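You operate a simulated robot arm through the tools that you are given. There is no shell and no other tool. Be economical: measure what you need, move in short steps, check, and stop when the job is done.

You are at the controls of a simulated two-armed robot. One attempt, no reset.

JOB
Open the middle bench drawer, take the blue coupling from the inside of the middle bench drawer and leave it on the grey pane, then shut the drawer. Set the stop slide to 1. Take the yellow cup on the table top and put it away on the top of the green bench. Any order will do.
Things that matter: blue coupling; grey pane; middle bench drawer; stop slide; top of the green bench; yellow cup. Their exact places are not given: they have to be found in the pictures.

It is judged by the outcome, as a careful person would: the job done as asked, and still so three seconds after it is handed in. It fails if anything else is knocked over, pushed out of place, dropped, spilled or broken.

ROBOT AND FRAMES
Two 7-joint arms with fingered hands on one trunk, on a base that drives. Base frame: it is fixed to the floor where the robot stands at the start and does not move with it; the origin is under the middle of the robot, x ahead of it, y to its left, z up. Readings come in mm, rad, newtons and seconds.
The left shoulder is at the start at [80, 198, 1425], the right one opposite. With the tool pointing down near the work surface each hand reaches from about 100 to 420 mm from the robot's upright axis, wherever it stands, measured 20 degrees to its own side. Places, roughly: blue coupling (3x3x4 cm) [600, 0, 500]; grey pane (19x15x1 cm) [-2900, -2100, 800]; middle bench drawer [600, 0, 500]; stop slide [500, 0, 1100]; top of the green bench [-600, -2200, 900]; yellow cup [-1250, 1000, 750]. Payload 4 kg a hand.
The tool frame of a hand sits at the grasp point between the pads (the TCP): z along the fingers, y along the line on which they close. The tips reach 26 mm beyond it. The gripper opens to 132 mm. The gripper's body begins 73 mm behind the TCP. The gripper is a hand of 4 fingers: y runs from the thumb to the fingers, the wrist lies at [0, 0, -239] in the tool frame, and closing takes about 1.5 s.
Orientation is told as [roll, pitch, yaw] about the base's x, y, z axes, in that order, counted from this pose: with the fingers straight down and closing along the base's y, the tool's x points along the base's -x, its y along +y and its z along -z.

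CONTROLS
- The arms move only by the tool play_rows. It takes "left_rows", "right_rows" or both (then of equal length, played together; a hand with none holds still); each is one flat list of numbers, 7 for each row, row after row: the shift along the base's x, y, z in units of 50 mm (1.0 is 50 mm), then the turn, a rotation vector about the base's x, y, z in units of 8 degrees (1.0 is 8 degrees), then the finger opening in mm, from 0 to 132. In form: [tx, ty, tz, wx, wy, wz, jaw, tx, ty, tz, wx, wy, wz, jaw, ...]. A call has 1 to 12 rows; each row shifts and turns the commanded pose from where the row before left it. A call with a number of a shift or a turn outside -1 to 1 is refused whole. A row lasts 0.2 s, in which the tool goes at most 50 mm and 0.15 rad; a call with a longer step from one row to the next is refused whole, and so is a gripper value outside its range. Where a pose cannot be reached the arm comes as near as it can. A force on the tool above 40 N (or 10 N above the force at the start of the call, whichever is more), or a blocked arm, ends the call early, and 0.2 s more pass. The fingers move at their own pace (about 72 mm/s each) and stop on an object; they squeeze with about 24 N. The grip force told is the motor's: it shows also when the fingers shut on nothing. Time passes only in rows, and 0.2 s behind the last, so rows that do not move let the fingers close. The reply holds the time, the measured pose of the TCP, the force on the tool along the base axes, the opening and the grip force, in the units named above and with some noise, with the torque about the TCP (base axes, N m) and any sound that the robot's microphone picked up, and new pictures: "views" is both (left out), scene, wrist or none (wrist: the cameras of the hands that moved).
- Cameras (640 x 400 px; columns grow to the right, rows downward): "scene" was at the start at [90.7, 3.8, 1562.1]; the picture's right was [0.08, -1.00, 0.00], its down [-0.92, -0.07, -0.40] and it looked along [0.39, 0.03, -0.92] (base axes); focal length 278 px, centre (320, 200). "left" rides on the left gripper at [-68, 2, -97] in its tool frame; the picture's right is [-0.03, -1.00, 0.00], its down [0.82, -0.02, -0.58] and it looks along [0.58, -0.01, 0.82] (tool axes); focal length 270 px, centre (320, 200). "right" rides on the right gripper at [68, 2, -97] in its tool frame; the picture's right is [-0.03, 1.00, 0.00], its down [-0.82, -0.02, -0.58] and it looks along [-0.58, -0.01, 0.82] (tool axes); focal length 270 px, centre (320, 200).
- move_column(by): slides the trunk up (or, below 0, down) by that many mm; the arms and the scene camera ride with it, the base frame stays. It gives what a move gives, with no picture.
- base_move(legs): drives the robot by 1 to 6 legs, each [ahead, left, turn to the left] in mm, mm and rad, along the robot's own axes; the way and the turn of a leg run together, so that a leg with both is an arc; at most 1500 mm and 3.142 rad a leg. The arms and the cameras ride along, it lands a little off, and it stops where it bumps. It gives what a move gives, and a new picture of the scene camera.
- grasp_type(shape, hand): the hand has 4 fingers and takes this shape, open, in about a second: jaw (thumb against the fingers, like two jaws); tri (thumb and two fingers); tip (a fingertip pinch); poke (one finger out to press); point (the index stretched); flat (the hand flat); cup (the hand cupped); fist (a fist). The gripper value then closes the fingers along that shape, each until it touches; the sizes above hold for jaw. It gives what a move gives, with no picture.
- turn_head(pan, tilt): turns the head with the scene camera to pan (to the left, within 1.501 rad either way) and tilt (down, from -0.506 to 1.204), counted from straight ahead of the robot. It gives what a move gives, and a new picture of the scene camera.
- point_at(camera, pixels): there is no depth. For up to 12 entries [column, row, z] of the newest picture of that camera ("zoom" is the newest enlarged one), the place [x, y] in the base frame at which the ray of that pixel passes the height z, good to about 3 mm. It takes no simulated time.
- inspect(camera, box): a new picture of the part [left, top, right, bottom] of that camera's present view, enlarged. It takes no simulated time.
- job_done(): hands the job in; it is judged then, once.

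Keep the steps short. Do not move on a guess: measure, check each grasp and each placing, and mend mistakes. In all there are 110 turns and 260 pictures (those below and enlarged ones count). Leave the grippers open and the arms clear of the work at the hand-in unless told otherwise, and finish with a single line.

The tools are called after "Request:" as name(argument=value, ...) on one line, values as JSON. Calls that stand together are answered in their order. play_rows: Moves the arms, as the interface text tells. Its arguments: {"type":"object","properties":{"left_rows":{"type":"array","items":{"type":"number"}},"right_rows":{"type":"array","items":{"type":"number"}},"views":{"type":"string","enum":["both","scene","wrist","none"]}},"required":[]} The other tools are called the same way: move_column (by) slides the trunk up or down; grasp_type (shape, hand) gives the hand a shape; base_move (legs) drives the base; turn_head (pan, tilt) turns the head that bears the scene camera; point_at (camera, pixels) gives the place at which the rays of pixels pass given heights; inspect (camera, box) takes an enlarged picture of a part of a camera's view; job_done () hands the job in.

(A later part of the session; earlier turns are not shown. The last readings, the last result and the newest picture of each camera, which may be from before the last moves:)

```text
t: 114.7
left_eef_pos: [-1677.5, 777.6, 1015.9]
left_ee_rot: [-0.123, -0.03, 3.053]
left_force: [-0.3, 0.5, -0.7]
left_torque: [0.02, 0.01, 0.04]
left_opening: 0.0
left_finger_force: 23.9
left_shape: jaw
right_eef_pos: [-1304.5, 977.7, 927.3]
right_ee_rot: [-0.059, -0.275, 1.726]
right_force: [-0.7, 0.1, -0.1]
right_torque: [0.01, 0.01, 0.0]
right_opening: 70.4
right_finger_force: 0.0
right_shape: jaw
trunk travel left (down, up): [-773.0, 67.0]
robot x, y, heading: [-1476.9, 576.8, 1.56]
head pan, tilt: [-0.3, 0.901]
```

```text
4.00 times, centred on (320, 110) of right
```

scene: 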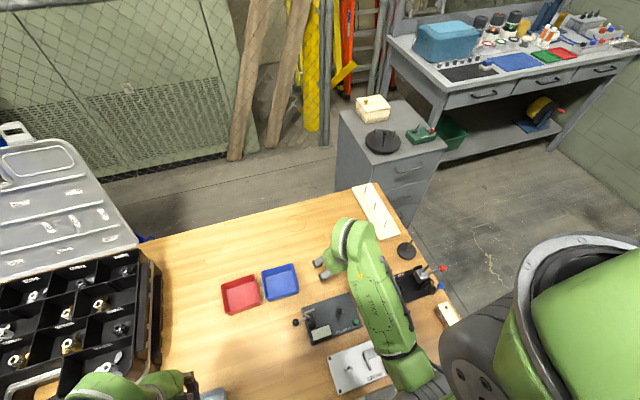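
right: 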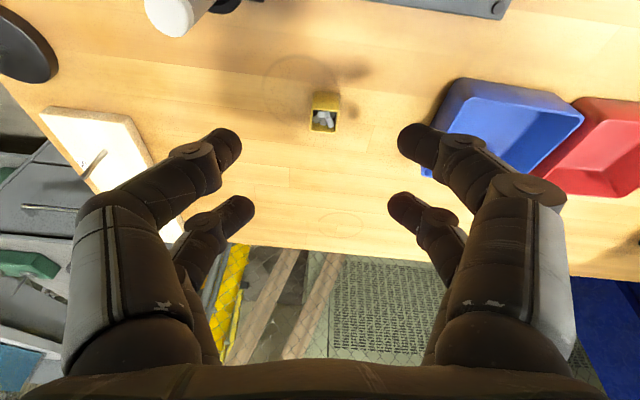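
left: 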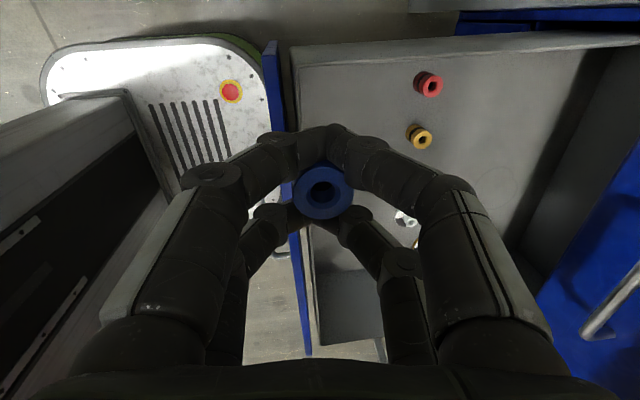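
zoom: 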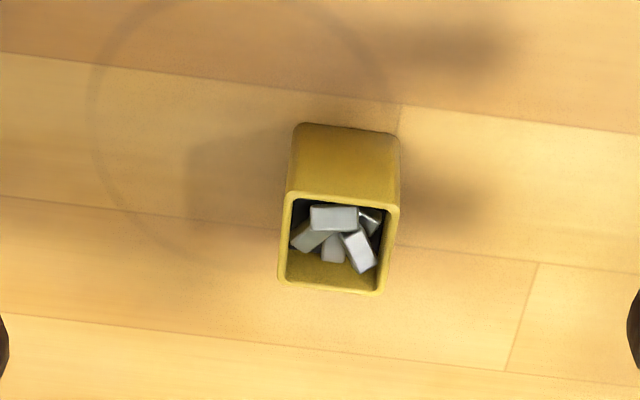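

The cup centre is (−1309, 1043), about 27 mm wide, rotated about 6° relative to the hand. I'll align, put the near finger pair over it, and descend to z≈827.

Request:
play_rows(right_rows=[-0.05, 0.76, 0, 0, 0, -0.75, 64, -0.04, 0.76, 0, 0, 0, 0, 60, 0, 0, -1, 0, 0, 0, 60, 0, 0, -1, 0, 0, 0, 60], views="wrist")

Request:
inspect(camera="right", box=[200, 80, 440, 230])

```text
t: 115.7
left_eef_pos: [-1676.8, 776.8, 1016.6]
left_ee_rot: [-0.123, -0.033, 3.052]
left_force: [-0.2, 0.3, 0.3]
left_torque: [-0.01, -0.01, 0.02]
left_opening: 0.0
left_finger_force: 24.0
left_shape: jaw
right_eef_pos: [-1310.0, 1057.8, 824.6]
right_ee_rot: [-0.058, -0.275, 1.618]
right_force: [0.3, -1.0, -0.6]
right_torque: [0.0, -0.01, -0.01]
right_opening: 60.4
right_finger_force: 0.0
right_shape: jaw
trunk travel left (down, up): [-773.0, 67.0]
robot x, y, heading: [-1476.7, 579.7, 1.55]
head pan, tilt: [-0.3, 0.901]
```

right: 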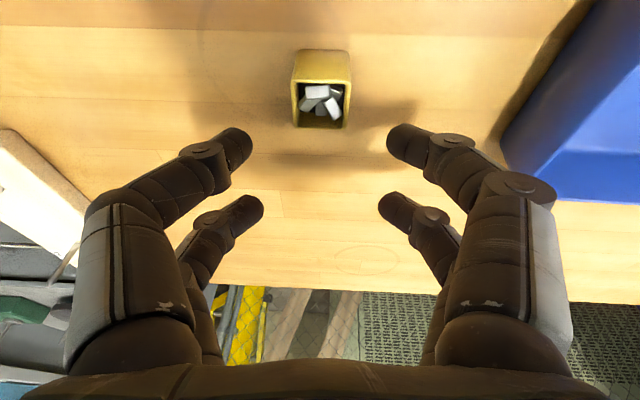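

```text
2.67 times, centred on (320, 155) of right
```

zoom: 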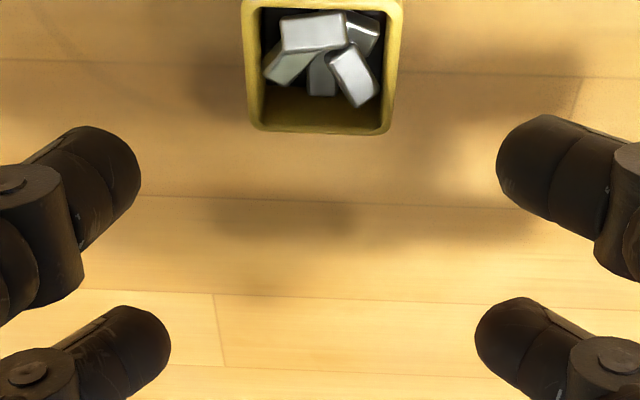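

Request:
point_at(camera="right", pixels=[[321, 104, 775], [321, 104, 770], [241, 144, 797], [399, 138, 797], [252, 208, 800], [392, 206, 800], [320, 70, 742], [296, 80, 775], [349, 80, 775]])

```text
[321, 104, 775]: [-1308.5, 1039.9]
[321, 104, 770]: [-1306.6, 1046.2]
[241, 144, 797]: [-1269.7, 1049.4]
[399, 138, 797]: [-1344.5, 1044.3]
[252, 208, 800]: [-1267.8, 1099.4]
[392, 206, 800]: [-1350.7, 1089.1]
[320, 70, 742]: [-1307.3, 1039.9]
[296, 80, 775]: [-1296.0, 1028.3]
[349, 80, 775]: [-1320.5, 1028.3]
```

The near pair straddles the cup, centred in x and 5 mm too far in y. I'll shift −5 mm, descend 43 mm and close.

Request:
play_rows(right_rows=[0, -0.1, -0.43, 0, 0, 0, 60, 0, 0, -0.43, 0, 0, 0, 60, 0, 0, 0, 0, 0, 0, 60], views="wrist")

Request:
play_rows(right_rows=[0, 0, 0, 0, 0, 0, 20, 0, 0, 0, 0, 0, 0, 20, 0, 0, 0, 0, 0, 0, 20, 0, 0, 0, 0, 0, 0, 20], views="wrist")

```text
t: 116.6
left_eef_pos: [-1677.7, 776.0, 1016.2]
left_ee_rot: [-0.125, -0.031, 3.055]
left_force: [0.0, 0.1, 0.0]
left_torque: [-0.05, -0.04, -0.01]
left_opening: 0.1
left_finger_force: 24.3
left_shape: jaw
right_eef_pos: [-1313.4, 1058.6, 789.5]
right_ee_rot: [-0.056, -0.301, 1.62]
right_force: [-3.4, -5.5, 27.3]
right_torque: [-0.4, 1.01, 0.08]
right_opening: 59.9
right_finger_force: 0.1
right_shape: jaw
trunk travel left (down, up): [-773.0, 67.0]
robot x, y, heading: [-1479.1, 578.9, 1.555]
head pan, tilt: [-0.3, 0.901]
stopped in row 3 (right hand): the force on the tool passed its limit (the readings are from after the stop); the commanded pose is now the measured one
```

right: 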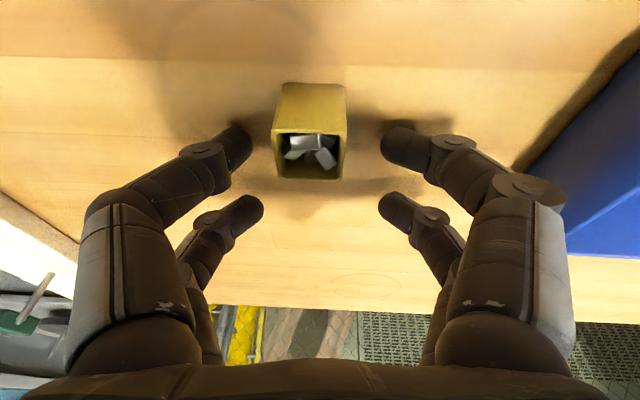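

```text
t: 117.2
left_eef_pos: [-1678.4, 777.5, 1015.7]
left_ee_rot: [-0.124, -0.033, 3.054]
left_force: [-0.5, 0.6, -0.4]
left_torque: [-0.02, 0.02, -0.04]
left_opening: 0.4
left_finger_force: 23.7
left_shape: jaw
right_eef_pos: [-1313.8, 1061.8, 791.5]
right_ee_rot: [-0.054, -0.308, 1.622]
right_force: [-5.2, -3.5, 16.9]
right_torque: [-0.36, 0.43, -0.03]
right_opening: 21.6
right_finger_force: 0.1
right_shape: jaw
trunk travel left (down, up): [-773.0, 67.0]
robot x, y, heading: [-1480.8, 577.7, 1.558]
head pan, tilt: [-0.3, 0.901]
stopped in row 3 (right hand): the force on the tool passed its limit (the readings are from after the stop); the commanded pose is now the measured one
```

right: 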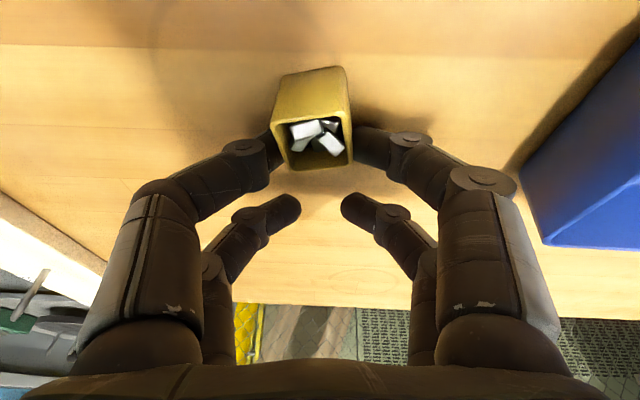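

The fingertips touch the table. I'll raise 8 mm and then close on the cup.

Request:
play_rows(right_rows=[0, 0, 0.08, 0, 0, 0, 28, 0, 0, 0.08, 0, 0, 0, 26, 0, 0, 0, 0, 0, 0, 15, 0, 0, 0, 0, 0, 0, 10, 0, 0, 0, 0, 0, 0, 10], views="wrist")

```text
t: 118.4
left_eef_pos: [-1677.3, 776.9, 1016.6]
left_ee_rot: [-0.122, -0.034, 3.053]
left_force: [0.7, -0.8, -1.3]
left_torque: [0.02, -0.01, -0.04]
left_opening: 0.1
left_finger_force: 24.0
left_shape: jaw
right_eef_pos: [-1313.3, 1060.1, 798.4]
right_ee_rot: [-0.054, -0.301, 1.62]
right_force: [0.1, -0.1, -0.2]
right_torque: [0.02, 0.01, 0.01]
right_opening: 9.7
right_finger_force: 0.0
right_shape: jaw
trunk travel left (down, up): [-773.0, 67.0]
robot x, y, heading: [-1478.3, 577.4, 1.557]
head pan, tilt: [-0.3, 0.901]
```

right: 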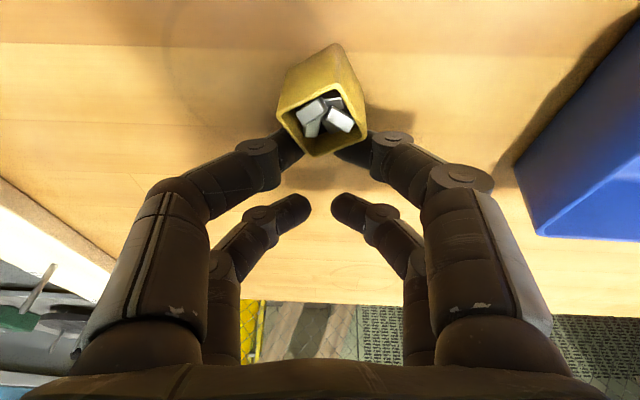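

The fingers pinch the cup's far corner and it is rotating, though still upright. I'll open and re-measure.

Request:
play_rows(right_rows=[0, 0, 0, 0, 0, 0, 60, 0, 0, 0, 0, 0, 0, 60, 0, 0, 0.4, 0, 0, 0, 60, 0, 0, 0.6, 0, 0, 0, 60], views="wrist")

Request:
inspect(camera="right", box=[240, 40, 400, 140])

```text
t: 119.4
left_eef_pos: [-1677.2, 777.1, 1016.1]
left_ee_rot: [-0.123, -0.034, 3.055]
left_force: [-0.1, -1.0, 0.1]
left_torque: [0.0, -0.03, -0.03]
left_opening: 0.1
left_finger_force: 24.6
left_shape: jaw
right_eef_pos: [-1315.0, 1058.5, 847.5]
right_ee_rot: [-0.055, -0.301, 1.62]
right_force: [0.0, 1.0, -0.9]
right_torque: [0.03, -0.04, -0.03]
right_opening: 59.6
right_finger_force: 0.1
right_shape: jaw
trunk travel left (down, up): [-773.0, 67.0]
robot x, y, heading: [-1477.1, 578.3, 1.554]
head pan, tilt: [-0.3, 0.901]
```

right: 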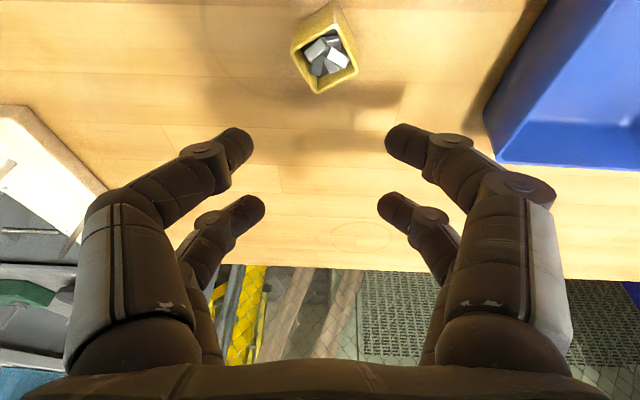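

```text
4.00 times, centred on (320, 90) of right
```

zoom: 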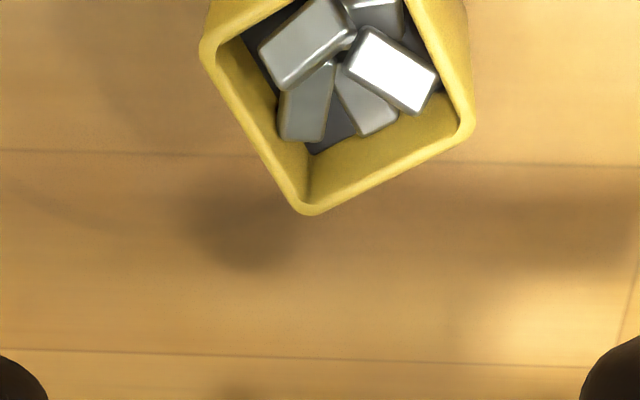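

Request:
point_at(camera="right", pixels=[[325, 62, 773], [291, 51, 773], [317, 93, 773], [358, 72, 773], [332, 30, 773], [241, 146, 820], [395, 140, 820]])

```text
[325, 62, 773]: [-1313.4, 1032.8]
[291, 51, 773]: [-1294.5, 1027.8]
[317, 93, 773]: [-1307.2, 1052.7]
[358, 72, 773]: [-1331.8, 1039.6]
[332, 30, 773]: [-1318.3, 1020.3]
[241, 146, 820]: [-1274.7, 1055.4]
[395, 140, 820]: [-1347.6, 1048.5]
```

The cup centre is now (−1313, 1035), rotated about 27°. I'll rotate the hand to match and re-centre above it.

Request:
play_rows(right_rows=[-0.03, -0.09, 0, 0, 0, 0.83, 60, -0.03, -0.09, 0, 0, 0, 0.83, 60, -0.02, -0.09, 0, 0, 0, 0.83, 60, -0.02, -0.1, 0, 0, 0, 0.83, 60, 0, 0, 0, 0, 0, 0, 60], views="wrist")

```text
t: 120.6
left_eef_pos: [-1677.5, 776.6, 1015.5]
left_ee_rot: [-0.124, -0.034, 3.055]
left_force: [0.3, -0.1, 0.1]
left_torque: [-0.04, 0.01, -0.04]
left_opening: 0.5
left_finger_force: 24.1
left_shape: jaw
right_eef_pos: [-1318.4, 1043.5, 849.0]
right_ee_rot: [-0.054, -0.299, 2.087]
right_force: [-0.7, -0.2, 0.3]
right_torque: [0.0, 0.02, 0.02]
right_opening: 59.8
right_finger_force: 0.0
right_shape: jaw
trunk travel left (down, up): [-773.0, 67.0]
robot x, y, heading: [-1480.4, 573.2, 1.551]
head pan, tilt: [-0.3, 0.901]
```

right: 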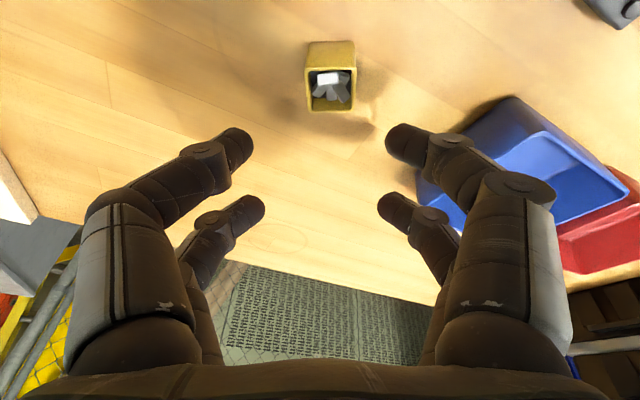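

Request:
point_at(camera="right", pixels=[[331, 90, 773], [331, 90, 778], [331, 58, 745], [241, 146, 820], [395, 140, 820], [235, 140, 822], [400, 135, 822]])

```text
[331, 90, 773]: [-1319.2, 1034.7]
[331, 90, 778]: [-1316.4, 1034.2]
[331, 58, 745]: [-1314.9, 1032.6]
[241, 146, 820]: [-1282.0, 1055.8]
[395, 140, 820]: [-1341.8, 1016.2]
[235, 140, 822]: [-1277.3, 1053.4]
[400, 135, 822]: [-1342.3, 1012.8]
```

I'll shift 6 mm in −x, descend to z≈797 and close gently.

Request:
play_rows(right_rows=[-0.12, 0, -0.3, 0, 0, 0, 56, 0, 0, -0.4, 0, 0, 0, 50, 0, 0, -0.34, 0, 0, 0, 50, 0, 0, 0, 0, 0, 0, 50], views="wrist")

```text
t: 121.6
left_eef_pos: [-1677.7, 777.1, 1015.4]
left_ee_rot: [-0.125, -0.034, 3.055]
left_force: [0.6, 0.0, -0.7]
left_torque: [0.01, 0.01, 0.0]
left_opening: 0.3
left_finger_force: 24.0
left_shape: jaw
right_eef_pos: [-1324.4, 1041.9, 796.8]
right_ee_rot: [-0.054, -0.3, 2.085]
right_force: [0.8, -0.1, -0.7]
right_torque: [0.0, 0.01, -0.02]
right_opening: 50.5
right_finger_force: 0.1
right_shape: jaw
trunk travel left (down, up): [-773.0, 67.0]
robot x, y, heading: [-1478.0, 570.7, 1.556]
head pan, tilt: [-0.3, 0.901]
```

right: 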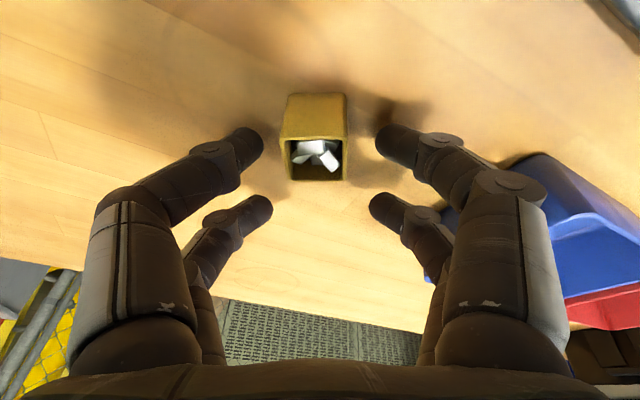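

The fingers bracket the cup symmetrically. Closing.

Request:
play_rows(right_rows=[0, 0, 0, 0, 0, 0, 34, 0, 0, 0, 0, 0, 0, 24, 0, 0, 0, 0, 0, 0, 14, 0, 0, 0, 0, 0, 0, 5, 0, 0, 0, 0, 0, 0, 0, 0, 0, 0, 0, 0, 0, 0], views="wrist")

```text
t: 123.0
left_eef_pos: [-1677.9, 776.9, 1016.7]
left_ee_rot: [-0.123, -0.032, 3.055]
left_force: [-1.1, -0.1, -1.6]
left_torque: [0.02, -0.01, -0.02]
left_opening: 0.1
left_finger_force: 23.7
left_shape: jaw
right_eef_pos: [-1322.5, 1042.0, 796.0]
right_ee_rot: [-0.055, -0.3, 2.083]
right_force: [-0.5, 0.2, 0.1]
right_torque: [0.0, 0.0, 0.04]
right_opening: 8.9
right_finger_force: 24.0
right_shape: jaw
trunk travel left (down, up): [-773.0, 67.0]
robot x, y, heading: [-1477.0, 578.6, 1.553]
head pan, tilt: [-0.3, 0.901]
```

right: 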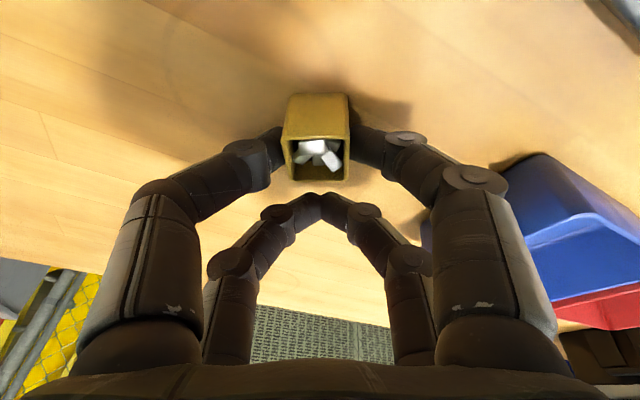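

The near pair grips both faces and the grip force is 24 N. Test lift of 25 mm.

Request:
play_rows(right_rows=[0, 0, 0.15, 0, 0, 0, 0, 0, 0, 0.15, 0, 0, 0, 0, 0, 0, 0.2, 0, 0, 0, 0], views="wrist")

Request:
inspect(camera="right", box=[220, 60, 420, 200])

```text
t: 123.8
left_eef_pos: [-1678.0, 776.5, 1016.1]
left_ee_rot: [-0.123, -0.032, 3.056]
left_force: [0.4, 0.3, -0.5]
left_torque: [0.0, 0.0, 0.04]
left_opening: 0.0
left_finger_force: 24.0
left_shape: jaw
right_eef_pos: [-1324.7, 1041.5, 822.8]
right_ee_rot: [-0.054, -0.299, 2.084]
right_force: [-0.3, 0.7, -1.4]
right_torque: [0.01, 0.01, 0.01]
right_opening: 9.4
right_finger_force: 24.0
right_shape: jaw
trunk travel left (down, up): [-773.0, 67.0]
robot x, y, heading: [-1481.0, 572.7, 1.553]
head pan, tilt: [-0.3, 0.901]
```

right: 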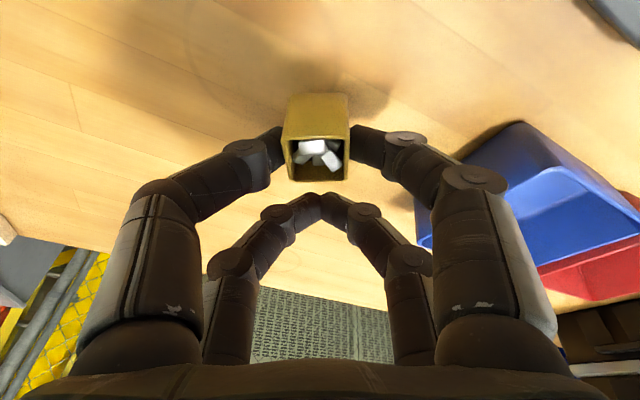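

```text
2.86 times, centred on (320, 130) of right
```

zoom: 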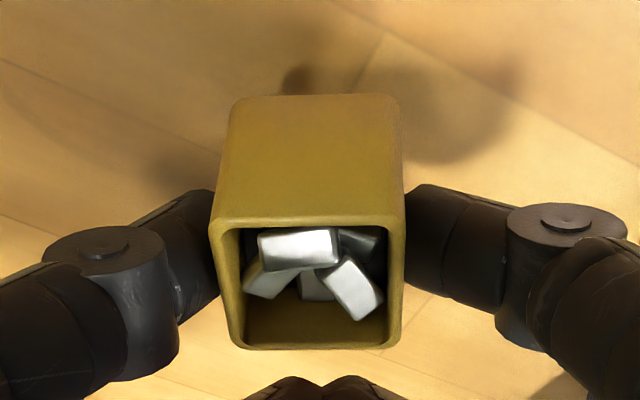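

The cup is lifted, upright and firmly held. I'll raise it further, then back out from the table.

Request:
play_rows(right_rows=[0, 0, 0.4, 0, 0, 0, 0, 0, 0, 0.5, 0, 0, 0, 0, 0, 0, 0.5, 0, 0, 0, 0, 0, 0, 0.5, 0, 0, 0, 0], views="none")

Request:
move_column(by=60)

Request:
base_move(legs=[[-600, 0, 0]])

```text
t: 124.8
left_eef_pos: [-1678.9, 776.4, 1015.2]
left_ee_rot: [-0.121, -0.034, 3.053]
left_force: [-0.5, -0.7, -0.3]
left_torque: [0.0, 0.0, 0.04]
left_opening: 0.4
left_finger_force: 23.7
left_shape: jaw
right_eef_pos: [-1324.4, 1042.8, 914.5]
right_ee_rot: [-0.054, -0.302, 2.084]
right_force: [-0.3, -0.5, -0.4]
right_torque: [0.03, 0.01, 0.02]
right_opening: 9.5
right_finger_force: 24.2
right_shape: jaw
trunk travel left (down, up): [-773.0, 67.0]
robot x, y, heading: [-1477.5, 572.3, 1.551]
head pan, tilt: [-0.3, 0.901]
```

```text
t: 125.8
left_eef_pos: [-1676.7, 776.8, 1075.0]
left_ee_rot: [-0.121, -0.033, 3.054]
left_force: [-0.8, -0.1, -1.6]
left_torque: [0.01, -0.02, 0.01]
left_opening: 0.2
left_finger_force: 23.7
left_shape: jaw
right_eef_pos: [-1324.7, 1043.5, 974.2]
right_ee_rot: [-0.054, -0.301, 2.085]
right_force: [0.3, 0.2, -1.1]
right_torque: [0.02, 0.0, -0.02]
right_opening: 9.6
right_finger_force: 23.8
right_shape: jaw
trunk travel left (down, up): [-833.0, 7.0]
robot x, y, heading: [-1479.0, 578.3, 1.558]
head pan, tilt: [-0.3, 0.901]
```

```text
t: 129.2
left_eef_pos: [-1686.2, 169.0, 1076.7]
left_ee_rot: [-0.121, -0.032, 3.073]
left_force: [0.7, -0.8, -1.2]
left_torque: [-0.03, 0.01, -0.02]
left_opening: 0.0
left_finger_force: 23.8
left_shape: jaw
right_eef_pos: [-1336.6, 442.9, 975.5]
right_ee_rot: [-0.052, -0.299, 2.101]
right_force: [0.3, -0.1, -0.5]
right_torque: [0.0, 0.01, -0.02]
right_opening: 9.5
right_finger_force: 23.8
right_shape: jaw
trunk travel left (down, up): [-833.0, 7.0]
robot x, y, heading: [-1481.6, -31.2, 1.574]
head pan, tilt: [-0.3, 0.901]
```

scene: 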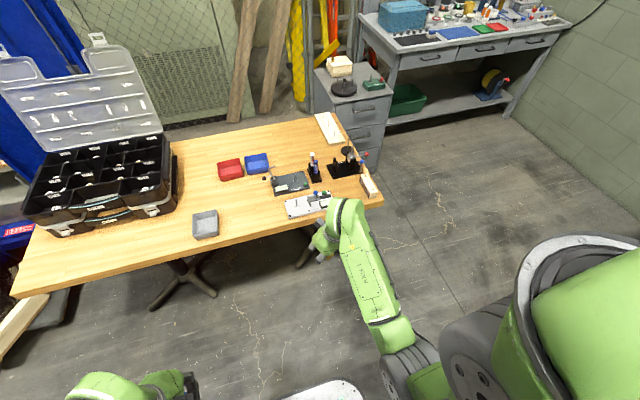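

Clear of the table. I'll turn right by 180° to face the green bench side.

Request:
base_move(legs=[[-100, 0, 0], [0, 0, -1.571], [0, 0, -1.571]])

Request:
turn_head(pan=0.5, tilt=0.55)

```text
t: 138.1
left_eef_pos: [-1285.1, -336.7, 1075.5]
left_ee_rot: [-0.124, -0.036, -0.098]
left_force: [-0.9, -0.3, -0.8]
left_torque: [-0.02, -0.01, 0.0]
left_opening: 0.0
left_finger_force: 23.6
left_shape: jaw
right_eef_pos: [-1640.9, -599.2, 975.0]
right_ee_rot: [-0.054, -0.3, -1.067]
right_force: [0.2, -0.4, 0.2]
right_torque: [0.0, 0.02, 0.01]
right_opening: 9.1
right_finger_force: 24.0
right_shape: jaw
trunk travel left (down, up): [-833.0, 7.0]
robot x, y, heading: [-1481.7, -134.1, -1.601]
head pan, tilt: [-0.3, 0.901]
```

scene: 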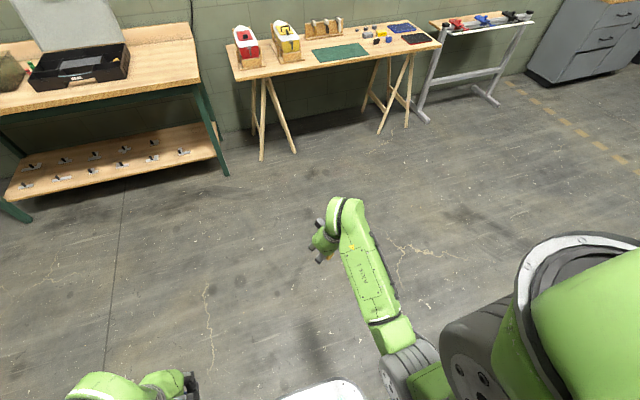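

```text
t: 139.2
left_eef_pos: [-1284.6, -337.3, 1075.6]
left_ee_rot: [-0.124, -0.033, -0.096]
left_force: [0.2, -0.5, 0.1]
left_torque: [0.01, 0.0, 0.01]
left_opening: 0.1
left_finger_force: 23.9
left_shape: jaw
right_eef_pos: [-1641.5, -599.9, 974.1]
right_ee_rot: [-0.053, -0.301, -1.069]
right_force: [0.6, -0.4, -0.2]
right_torque: [0.02, -0.05, -0.03]
right_opening: 9.1
right_finger_force: 23.3
right_shape: jaw
trunk travel left (down, up): [-833.0, 7.0]
robot x, y, heading: [-1481.7, -128.7, -1.599]
head pan, tilt: [0.499, 0.55]
```

scene: 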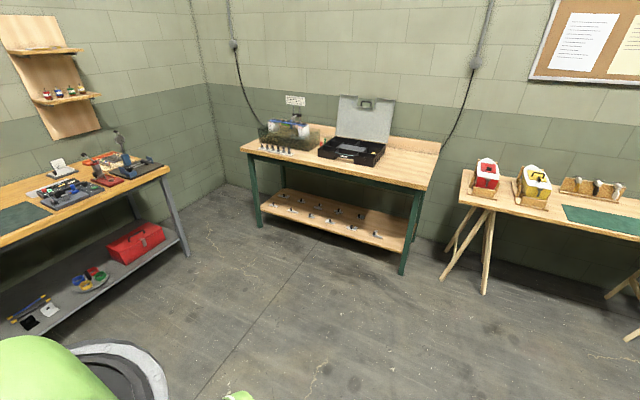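

Request:
point_at(camera="scene", pixels=[[423, 188, 900], [440, 148, 900], [240, 149, 900], [405, 168, 900], [380, 160, 900], [385, 145, 900], [400, 175, 900], [466, 185, 800]])

Request:
inspect(camera="scene", box=[230, 90, 450, 220])

```text
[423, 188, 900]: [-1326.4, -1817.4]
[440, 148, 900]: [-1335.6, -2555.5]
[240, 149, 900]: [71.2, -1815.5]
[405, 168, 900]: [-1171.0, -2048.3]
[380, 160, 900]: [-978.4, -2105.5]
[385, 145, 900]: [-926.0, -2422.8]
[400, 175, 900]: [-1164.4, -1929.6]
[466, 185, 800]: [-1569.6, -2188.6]
```

```text
2.91 times, centred on (340, 155) of scene
```

zoom: 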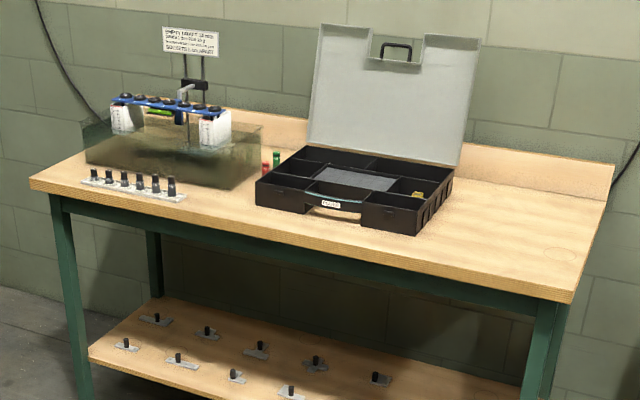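

There is free space on the bench's right part around (−1170, −1970), with the front edge at y≈−1817. I'll drive there, stopping short.

Request:
base_move(legs=[[0, 470, 0.028], [1200, 0, 0]])

Request:
turn_head(pan=-0.2, tilt=0.9)

```text
t: 147.6
left_eef_pos: [-795.1, -1509.7, 1076.7]
left_ee_rot: [-0.124, -0.034, -0.063]
left_force: [0.4, 0.9, -0.7]
left_torque: [0.01, 0.08, -0.01]
left_opening: 0.3
left_finger_force: 23.9
left_shape: jaw
right_eef_pos: [-1141.4, -1784.7, 975.7]
right_ee_rot: [-0.054, -0.304, -1.033]
right_force: [0.3, -0.3, -1.9]
right_torque: [-0.03, 0.01, 0.0]
right_opening: 9.0
right_finger_force: 23.8
right_shape: jaw
trunk travel left (down, up): [-833.0, 7.0]
robot x, y, heading: [-1001.7, -1315.7, -1.56]
head pan, tilt: [0.499, 0.55]
```

scene: 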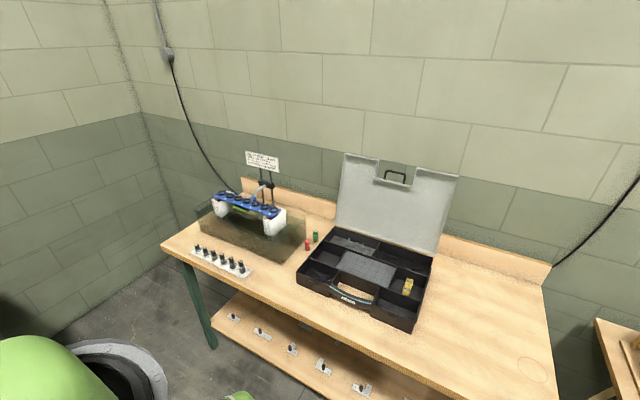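

```text
t: 148.7
left_eef_pos: [-794.2, -1509.4, 1075.1]
left_ee_rot: [-0.125, -0.033, -0.064]
left_force: [0.0, 0.5, -1.2]
left_torque: [-0.01, 0.0, 0.01]
left_opening: 0.1
left_finger_force: 23.7
left_shape: jaw
right_eef_pos: [-1140.9, -1786.0, 975.8]
right_ee_rot: [-0.054, -0.301, -1.034]
right_force: [0.6, -0.6, -0.6]
right_torque: [-0.03, -0.01, -0.01]
right_opening: 9.1
right_finger_force: 24.6
right_shape: jaw
trunk travel left (down, up): [-833.0, 7.0]
robot x, y, heading: [-997.1, -1314.3, -1.561]
head pan, tilt: [-0.201, 0.901]
```

scene: 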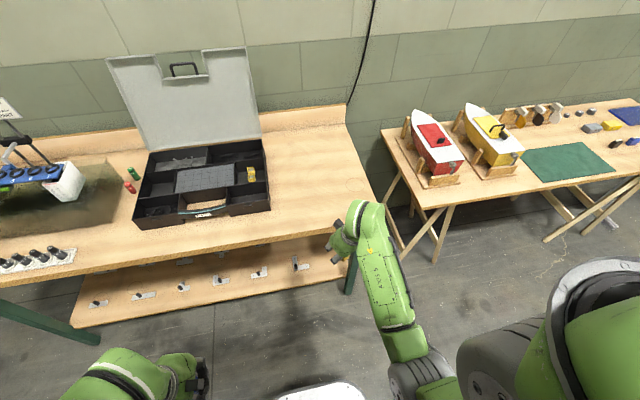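

Request:
point_at(camera="scene", pixels=[[378, 213, 900], [349, 123, 900], [270, 208, 900], [262, 150, 900], [300, 190, 900], [320, 180, 900], [302, 238, 900]])

Request:
inspect(camera="scene", box=[220, 110, 420, 270])

```text
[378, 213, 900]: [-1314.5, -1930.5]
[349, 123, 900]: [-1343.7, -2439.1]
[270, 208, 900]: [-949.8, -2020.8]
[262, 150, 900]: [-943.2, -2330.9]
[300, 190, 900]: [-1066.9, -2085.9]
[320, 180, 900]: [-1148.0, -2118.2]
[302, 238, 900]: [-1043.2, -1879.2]
```

```text
2.50 times, centred on (320, 190) of scene
```

zoom: 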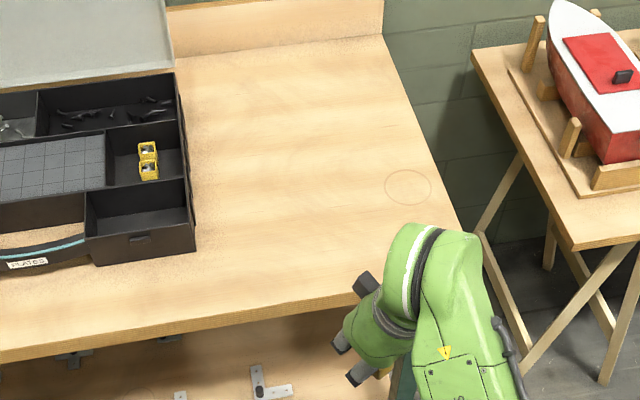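

By triangulation the bench top is around z≈860–900, with its front edge at y≈−1900. The cup bottom is at about 920. I'll drive forward 240 mm.

Request:
base_move(legs=[[240, 0, 0]])

Request:
inspect(camera="right", box=[0, 0, 640, 400])

```text
t: 150.5
left_eef_pos: [-792.5, -1748.1, 1076.4]
left_ee_rot: [-0.127, -0.034, -0.06]
left_force: [0.3, 0.0, -0.8]
left_torque: [-0.04, -0.02, -0.01]
left_opening: 0.0
left_finger_force: 24.4
left_shape: jaw
right_eef_pos: [-1138.2, -2023.7, 977.7]
right_ee_rot: [-0.057, -0.302, -1.031]
right_force: [0.6, 0.0, -1.1]
right_torque: [0.01, 0.03, 0.01]
right_opening: 9.3
right_finger_force: 23.5
right_shape: jaw
trunk travel left (down, up): [-833.0, 7.0]
robot x, y, heading: [-995.4, -1557.3, -1.564]
head pan, tilt: [-0.201, 0.901]
```

scene: 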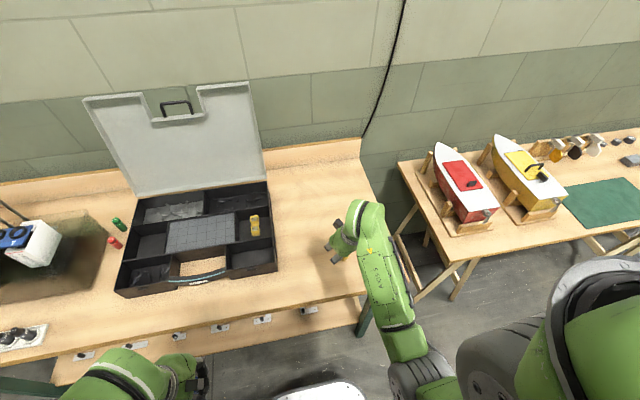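

```text
1.00 times, centred on (320, 200) of right
```

zoom: 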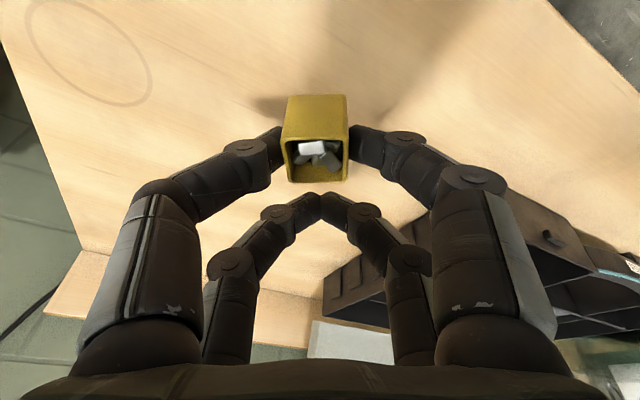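

I'll lower the cup: first 35 mm, then small steps while watching the force.

Request:
play_rows(right_rows=[0, 0, -0.35, 0, 0, 0, 0, 0, 0, -0.35, 0, 0, 0, 0, 0, 0, 0, 0, 0, 0, 0], views="wrist")

Request:
inspect(camera="right", box=[220, 60, 420, 200])

```text
t: 151.3
left_eef_pos: [-792.5, -1753.4, 1075.2]
left_ee_rot: [-0.121, -0.034, -0.061]
left_force: [0.3, -0.1, -0.9]
left_torque: [0.04, 0.0, 0.0]
left_opening: 0.1
left_finger_force: 24.0
left_shape: jaw
right_eef_pos: [-1139.8, -2028.6, 940.4]
right_ee_rot: [-0.054, -0.3, -1.03]
right_force: [-0.1, 0.4, -0.7]
right_torque: [-0.01, -0.05, 0.03]
right_opening: 9.3
right_finger_force: 24.6
right_shape: jaw
trunk travel left (down, up): [-833.0, 7.0]
robot x, y, heading: [-997.6, -1554.6, -1.559]
head pan, tilt: [-0.201, 0.901]
```

right: 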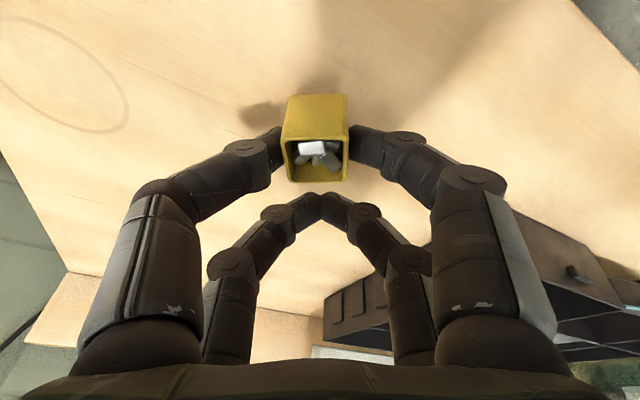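

```text
2.86 times, centred on (320, 130) of right
```

zoom: 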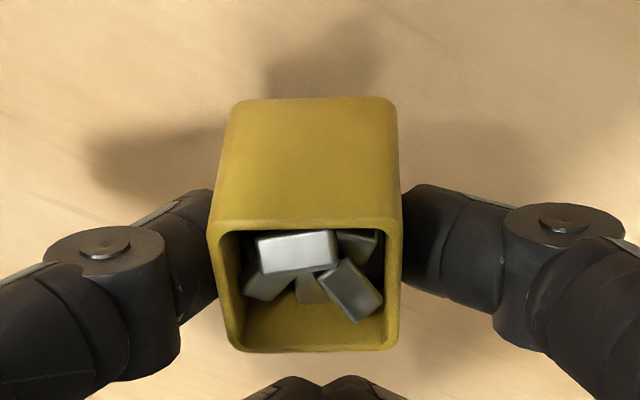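

Request:
point_at(camera="right", pixels=[[58, 73, 900], [58, 73, 880], [58, 73, 860], [315, 105, 870], [315, 160, 900]])

Request:
turn_head(pan=-0.55, tilt=1.0)

```text
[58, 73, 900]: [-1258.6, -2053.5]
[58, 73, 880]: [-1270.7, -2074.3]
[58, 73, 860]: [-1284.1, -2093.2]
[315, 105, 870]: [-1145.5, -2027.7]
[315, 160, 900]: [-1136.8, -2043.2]
```

```text
t: 152.1
left_eef_pos: [-791.3, -1753.0, 1075.3]
left_ee_rot: [-0.122, -0.035, -0.061]
left_force: [0.6, -0.4, -0.7]
left_torque: [-0.02, 0.01, 0.0]
left_opening: 0.0
left_finger_force: 24.1
left_shape: jaw
right_eef_pos: [-1140.4, -2027.8, 940.3]
right_ee_rot: [-0.051, -0.302, -1.032]
right_force: [-1.1, 0.6, -1.3]
right_torque: [-0.01, -0.02, 0.02]
right_opening: 9.3
right_finger_force: 23.8
right_shape: jaw
trunk travel left (down, up): [-833.0, 7.0]
robot x, y, heading: [-999.2, -1554.9, -1.562]
head pan, tilt: [-0.55, 1.0]
```

scene: 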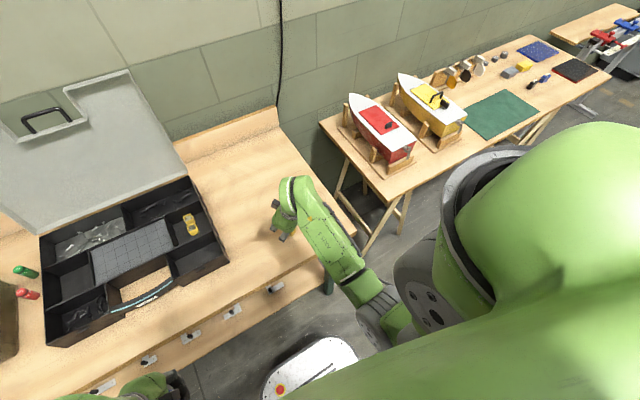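

Estimated bench height is 870–885, so the cup is nearly down. I'll continue in 4 mm steps.

Request:
play_rows(right_rows=[0, 0, -0.08, 0, 0, 0, 0, 0, 0, -0.08, 0, 0, 0, 0, 0, 0, -0.08, 0, 0, 0, 0], views="wrist")

Request:
play_rows(right_rows=[0, 0, -0.06, 0, 0, 0, 0, 0, 0, -0.06, 0, 0, 0, 0], views="wrist")

```text
t: 152.9
left_eef_pos: [-793.2, -1752.5, 1075.0]
left_ee_rot: [-0.12, -0.033, -0.061]
left_force: [0.5, -0.1, 0.5]
left_torque: [0.02, -0.01, -0.01]
left_opening: 0.2
left_finger_force: 24.0
left_shape: jaw
right_eef_pos: [-1138.8, -2028.1, 927.7]
right_ee_rot: [-0.055, -0.301, -1.034]
right_force: [0.3, 0.5, -0.1]
right_torque: [0.03, -0.03, -0.01]
right_opening: 9.4
right_finger_force: 24.7
right_shape: jaw
trunk travel left (down, up): [-833.0, 7.0]
robot x, y, heading: [-996.0, -1557.1, -1.559]
head pan, tilt: [-0.55, 1.0]
```

right: 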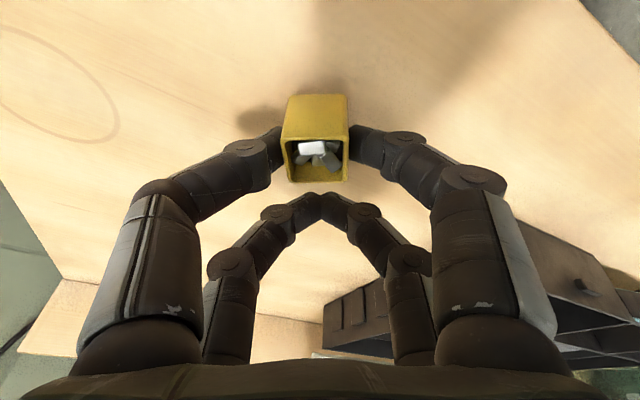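

```text
t: 153.5
left_eef_pos: [-792.6, -1752.8, 1075.6]
left_ee_rot: [-0.124, -0.033, -0.06]
left_force: [0.1, 0.2, -0.3]
left_torque: [0.0, 0.0, 0.0]
left_opening: 0.0
left_finger_force: 23.4
left_shape: jaw
right_eef_pos: [-1140.9, -2028.7, 922.1]
right_ee_rot: [-0.055, -0.298, -1.032]
right_force: [0.2, -0.7, -1.1]
right_torque: [-0.04, -0.02, 0.0]
right_opening: 9.2
right_finger_force: 24.1
right_shape: jaw
trunk travel left (down, up): [-833.0, 7.0]
robot x, y, heading: [-997.8, -1555.9, -1.564]
head pan, tilt: [-0.55, 1.0]
```

right: 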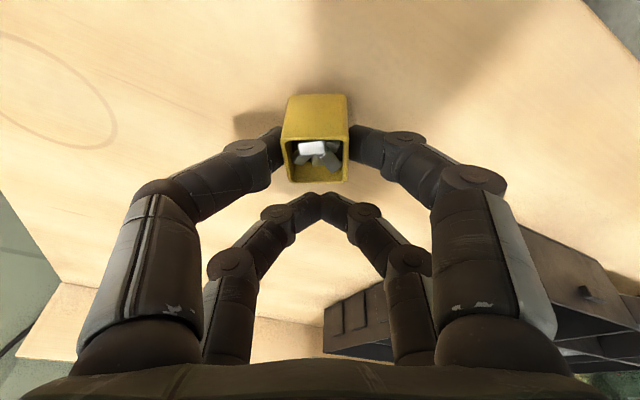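

No contact yet at 922. I'll continue in small steps.

Request:
play_rows(right_rows=[0, 0, -0.06, 0, 0, 0, 0, 0, 0, -0.06, 0, 0, 0, 0], views="none")

Request:
play_rows(right_rows=[0, 0, -0.06, 0, 0, 0, 0], views="none")

Request:
play_rows(right_rows=[0, 0, -0.06, 0, 0, 0, 0], views="wrist")

```text
t: 154.1
left_eef_pos: [-793.1, -1751.8, 1075.8]
left_ee_rot: [-0.123, -0.032, -0.06]
left_force: [-0.7, -0.4, -0.9]
left_torque: [0.01, 0.0, 0.01]
left_opening: 0.0
left_finger_force: 24.1
left_shape: jaw
right_eef_pos: [-1141.1, -2027.2, 916.3]
right_ee_rot: [-0.054, -0.3, -1.032]
right_force: [-1.2, 0.3, -0.4]
right_torque: [0.01, -0.03, -0.01]
right_opening: 9.2
right_finger_force: 23.9
right_shape: jaw
trunk travel left (down, up): [-833.0, 7.0]
robot x, y, heading: [-997.0, -1556.6, -1.563]
head pan, tilt: [-0.55, 1.0]
```

```text
t: 154.5
left_eef_pos: [-792.5, -1752.4, 1075.2]
left_ee_rot: [-0.122, -0.033, -0.061]
left_force: [0.0, 0.7, 0.2]
left_torque: [0.02, -0.01, -0.03]
left_opening: 0.1
left_finger_force: 24.0
left_shape: jaw
right_eef_pos: [-1141.2, -2027.5, 913.2]
right_ee_rot: [-0.054, -0.299, -1.032]
right_force: [0.7, 0.4, -0.3]
right_torque: [0.01, 0.0, 0.01]
right_opening: 9.1
right_finger_force: 24.2
right_shape: jaw
trunk travel left (down, up): [-833.0, 7.0]
robot x, y, heading: [-998.9, -1554.0, -1.562]
head pan, tilt: [-0.55, 1.0]
```

```text
t: 154.9
left_eef_pos: [-793.1, -1752.5, 1076.9]
left_ee_rot: [-0.123, -0.033, -0.062]
left_force: [-0.5, 0.2, -0.5]
left_torque: [0.01, -0.03, 0.0]
left_opening: 0.0
left_finger_force: 24.4
left_shape: jaw
right_eef_pos: [-1139.6, -2028.4, 910.5]
right_ee_rot: [-0.055, -0.298, -1.031]
right_force: [1.0, 0.0, -0.2]
right_torque: [-0.04, -0.02, 0.0]
right_opening: 9.0
right_finger_force: 24.2
right_shape: jaw
trunk travel left (down, up): [-833.0, 7.0]
robot x, y, heading: [-999.1, -1552.4, -1.561]
head pan, tilt: [-0.55, 1.0]
```

right: 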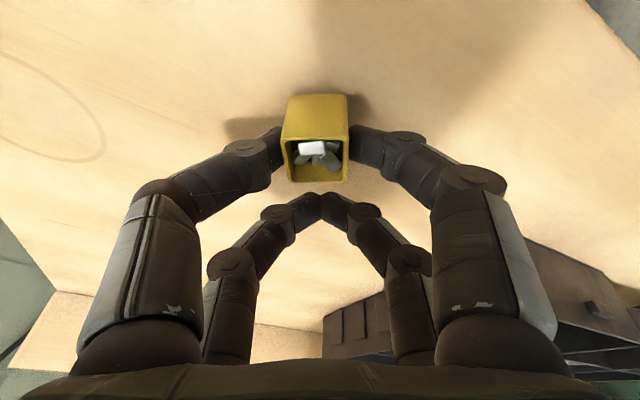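

Request:
point_at(camera="right", pixels=[[42, 107, 880], [42, 107, 860], [42, 107, 850], [42, 107, 840]])

Request:
inspect(camera="right", box=[0, 0, 400, 250])

```text
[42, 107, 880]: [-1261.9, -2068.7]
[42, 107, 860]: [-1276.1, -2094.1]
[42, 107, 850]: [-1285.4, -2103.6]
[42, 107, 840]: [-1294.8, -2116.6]
```

```text
1.60 times, centred on (200, 125) of right
```

zoom: 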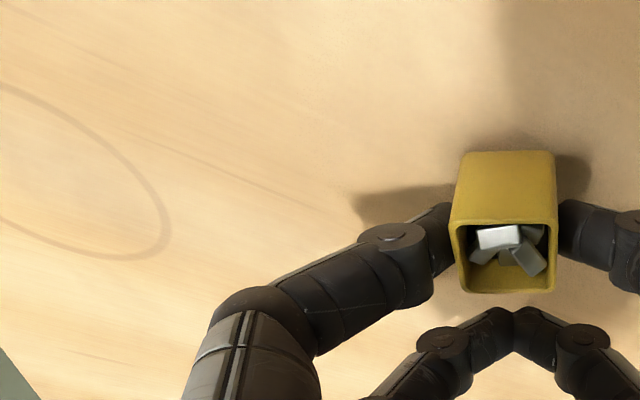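

Request:
play_rows(right_rows=[0, 0, -0.06, 0, 0, 0, 0], views="none")

Request:
play_rows(right_rows=[0, 0, -0.06, 0, 0, 0, 0], views="none")

Request:
play_rows(right_rows=[0, 0, -0.06, 0, 0, 0, 0], views="wrist")

```text
t: 155.3
left_eef_pos: [-793.3, -1751.3, 1076.7]
left_ee_rot: [-0.122, -0.033, -0.061]
left_force: [0.2, -0.8, -1.0]
left_torque: [-0.01, 0.02, 0.0]
left_opening: 0.0
left_finger_force: 24.1
left_shape: jaw
right_eef_pos: [-1140.6, -2028.3, 907.1]
right_ee_rot: [-0.054, -0.301, -1.029]
right_force: [-0.1, 0.0, -1.3]
right_torque: [0.03, -0.01, -0.03]
right_opening: 9.3
right_finger_force: 24.2
right_shape: jaw
trunk travel left (down, up): [-833.0, 7.0]
robot x, y, heading: [-997.2, -1556.3, -1.559]
head pan, tilt: [-0.55, 1.0]
```

```text
t: 155.7
left_eef_pos: [-792.8, -1752.3, 1076.4]
left_ee_rot: [-0.122, -0.032, -0.06]
left_force: [-1.3, -0.7, -1.0]
left_torque: [0.01, 0.0, -0.02]
left_opening: 0.0
left_finger_force: 23.8
left_shape: jaw
right_eef_pos: [-1140.6, -2028.3, 904.3]
right_ee_rot: [-0.054, -0.301, -1.033]
right_force: [0.5, 0.1, -0.8]
right_torque: [0.04, 0.02, 0.01]
right_opening: 9.2
right_finger_force: 24.0
right_shape: jaw
trunk travel left (down, up): [-833.0, 7.0]
robot x, y, heading: [-996.5, -1553.8, -1.558]
head pan, tilt: [-0.55, 1.0]
```

```text
t: 156.1
left_eef_pos: [-793.9, -1753.4, 1075.5]
left_ee_rot: [-0.121, -0.033, -0.062]
left_force: [0.1, -0.2, -0.3]
left_torque: [-0.01, -0.03, -0.01]
left_opening: 0.0
left_finger_force: 24.1
left_shape: jaw
right_eef_pos: [-1140.5, -2028.2, 900.9]
right_ee_rot: [-0.054, -0.3, -1.031]
right_force: [0.1, 0.0, -0.6]
right_torque: [0.0, -0.02, 0.04]
right_opening: 9.0
right_finger_force: 24.1
right_shape: jaw
trunk travel left (down, up): [-833.0, 7.0]
robot x, y, heading: [-997.8, -1556.5, -1.564]
head pan, tilt: [-0.55, 1.0]
```

right: 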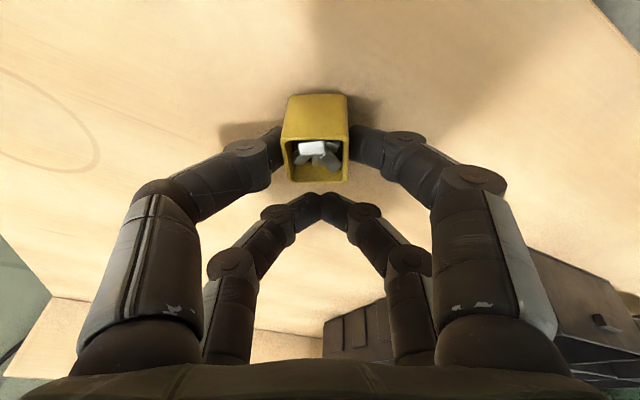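

Request:
play_rows(right_rows=[0, 0, -0.08, 0, 0, 0, 0], views="none")

Request:
play_rows(right_rows=[0, 0, -0.06, 0, 0, 0, 0], views="none")

Request:
play_rows(right_rows=[0, 0, -0.06, 0, 0, 0, 0], views="wrist")

```text
t: 156.5
left_eef_pos: [-792.8, -1751.6, 1076.2]
left_ee_rot: [-0.12, -0.032, -0.059]
left_force: [-0.1, 0.4, 0.1]
left_torque: [0.0, 0.0, 0.02]
left_opening: 0.0
left_finger_force: 24.1
left_shape: jaw
right_eef_pos: [-1140.9, -2028.3, 895.7]
right_ee_rot: [-0.053, -0.299, -1.031]
right_force: [0.6, -0.3, -1.2]
right_torque: [-0.01, 0.0, -0.03]
right_opening: 9.0
right_finger_force: 24.0
right_shape: jaw
trunk travel left (down, up): [-833.0, 7.0]
robot x, y, heading: [-995.6, -1554.7, -1.563]
head pan, tilt: [-0.55, 1.0]
```

```text
t: 156.9
left_eef_pos: [-793.4, -1751.4, 1075.9]
left_ee_rot: [-0.124, -0.033, -0.062]
left_force: [-0.4, -0.9, -0.3]
left_torque: [-0.02, 0.0, -0.03]
left_opening: 0.0
left_finger_force: 23.9
left_shape: jaw
right_eef_pos: [-1140.2, -2027.7, 895.4]
right_ee_rot: [-0.055, -0.303, -1.031]
right_force: [-1.7, -1.9, 4.8]
right_torque: [-0.02, 0.01, -0.02]
right_opening: 9.6
right_finger_force: 24.0
right_shape: jaw
trunk travel left (down, up): [-833.0, 7.0]
robot x, y, heading: [-996.6, -1555.5, -1.564]
head pan, tilt: [-0.55, 1.0]
```

```text
t: 157.3
left_eef_pos: [-793.3, -1750.6, 1076.2]
left_ee_rot: [-0.126, -0.033, -0.06]
left_force: [-0.1, 0.1, -0.7]
left_torque: [-0.01, -0.03, 0.01]
left_opening: 0.0
left_finger_force: 23.5
left_shape: jaw
right_eef_pos: [-1138.8, -2029.1, 893.8]
right_ee_rot: [-0.057, -0.306, -1.031]
right_force: [-2.4, -1.8, 16.1]
right_torque: [0.1, 0.21, 0.02]
right_opening: 10.0
right_finger_force: 23.4
right_shape: jaw
trunk travel left (down, up): [-833.0, 7.0]
robot x, y, heading: [-996.5, -1557.2, -1.56]
head pan, tilt: [-0.55, 1.0]
```

right: 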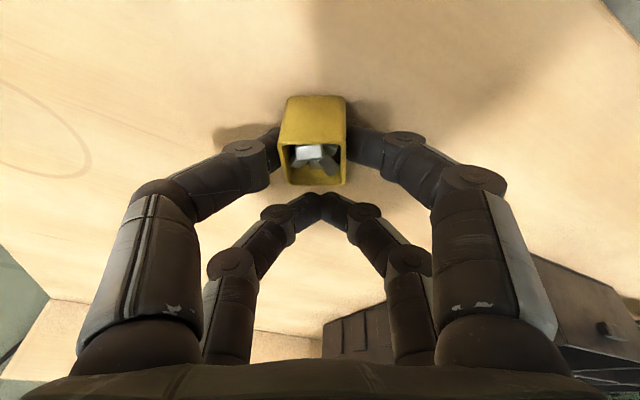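

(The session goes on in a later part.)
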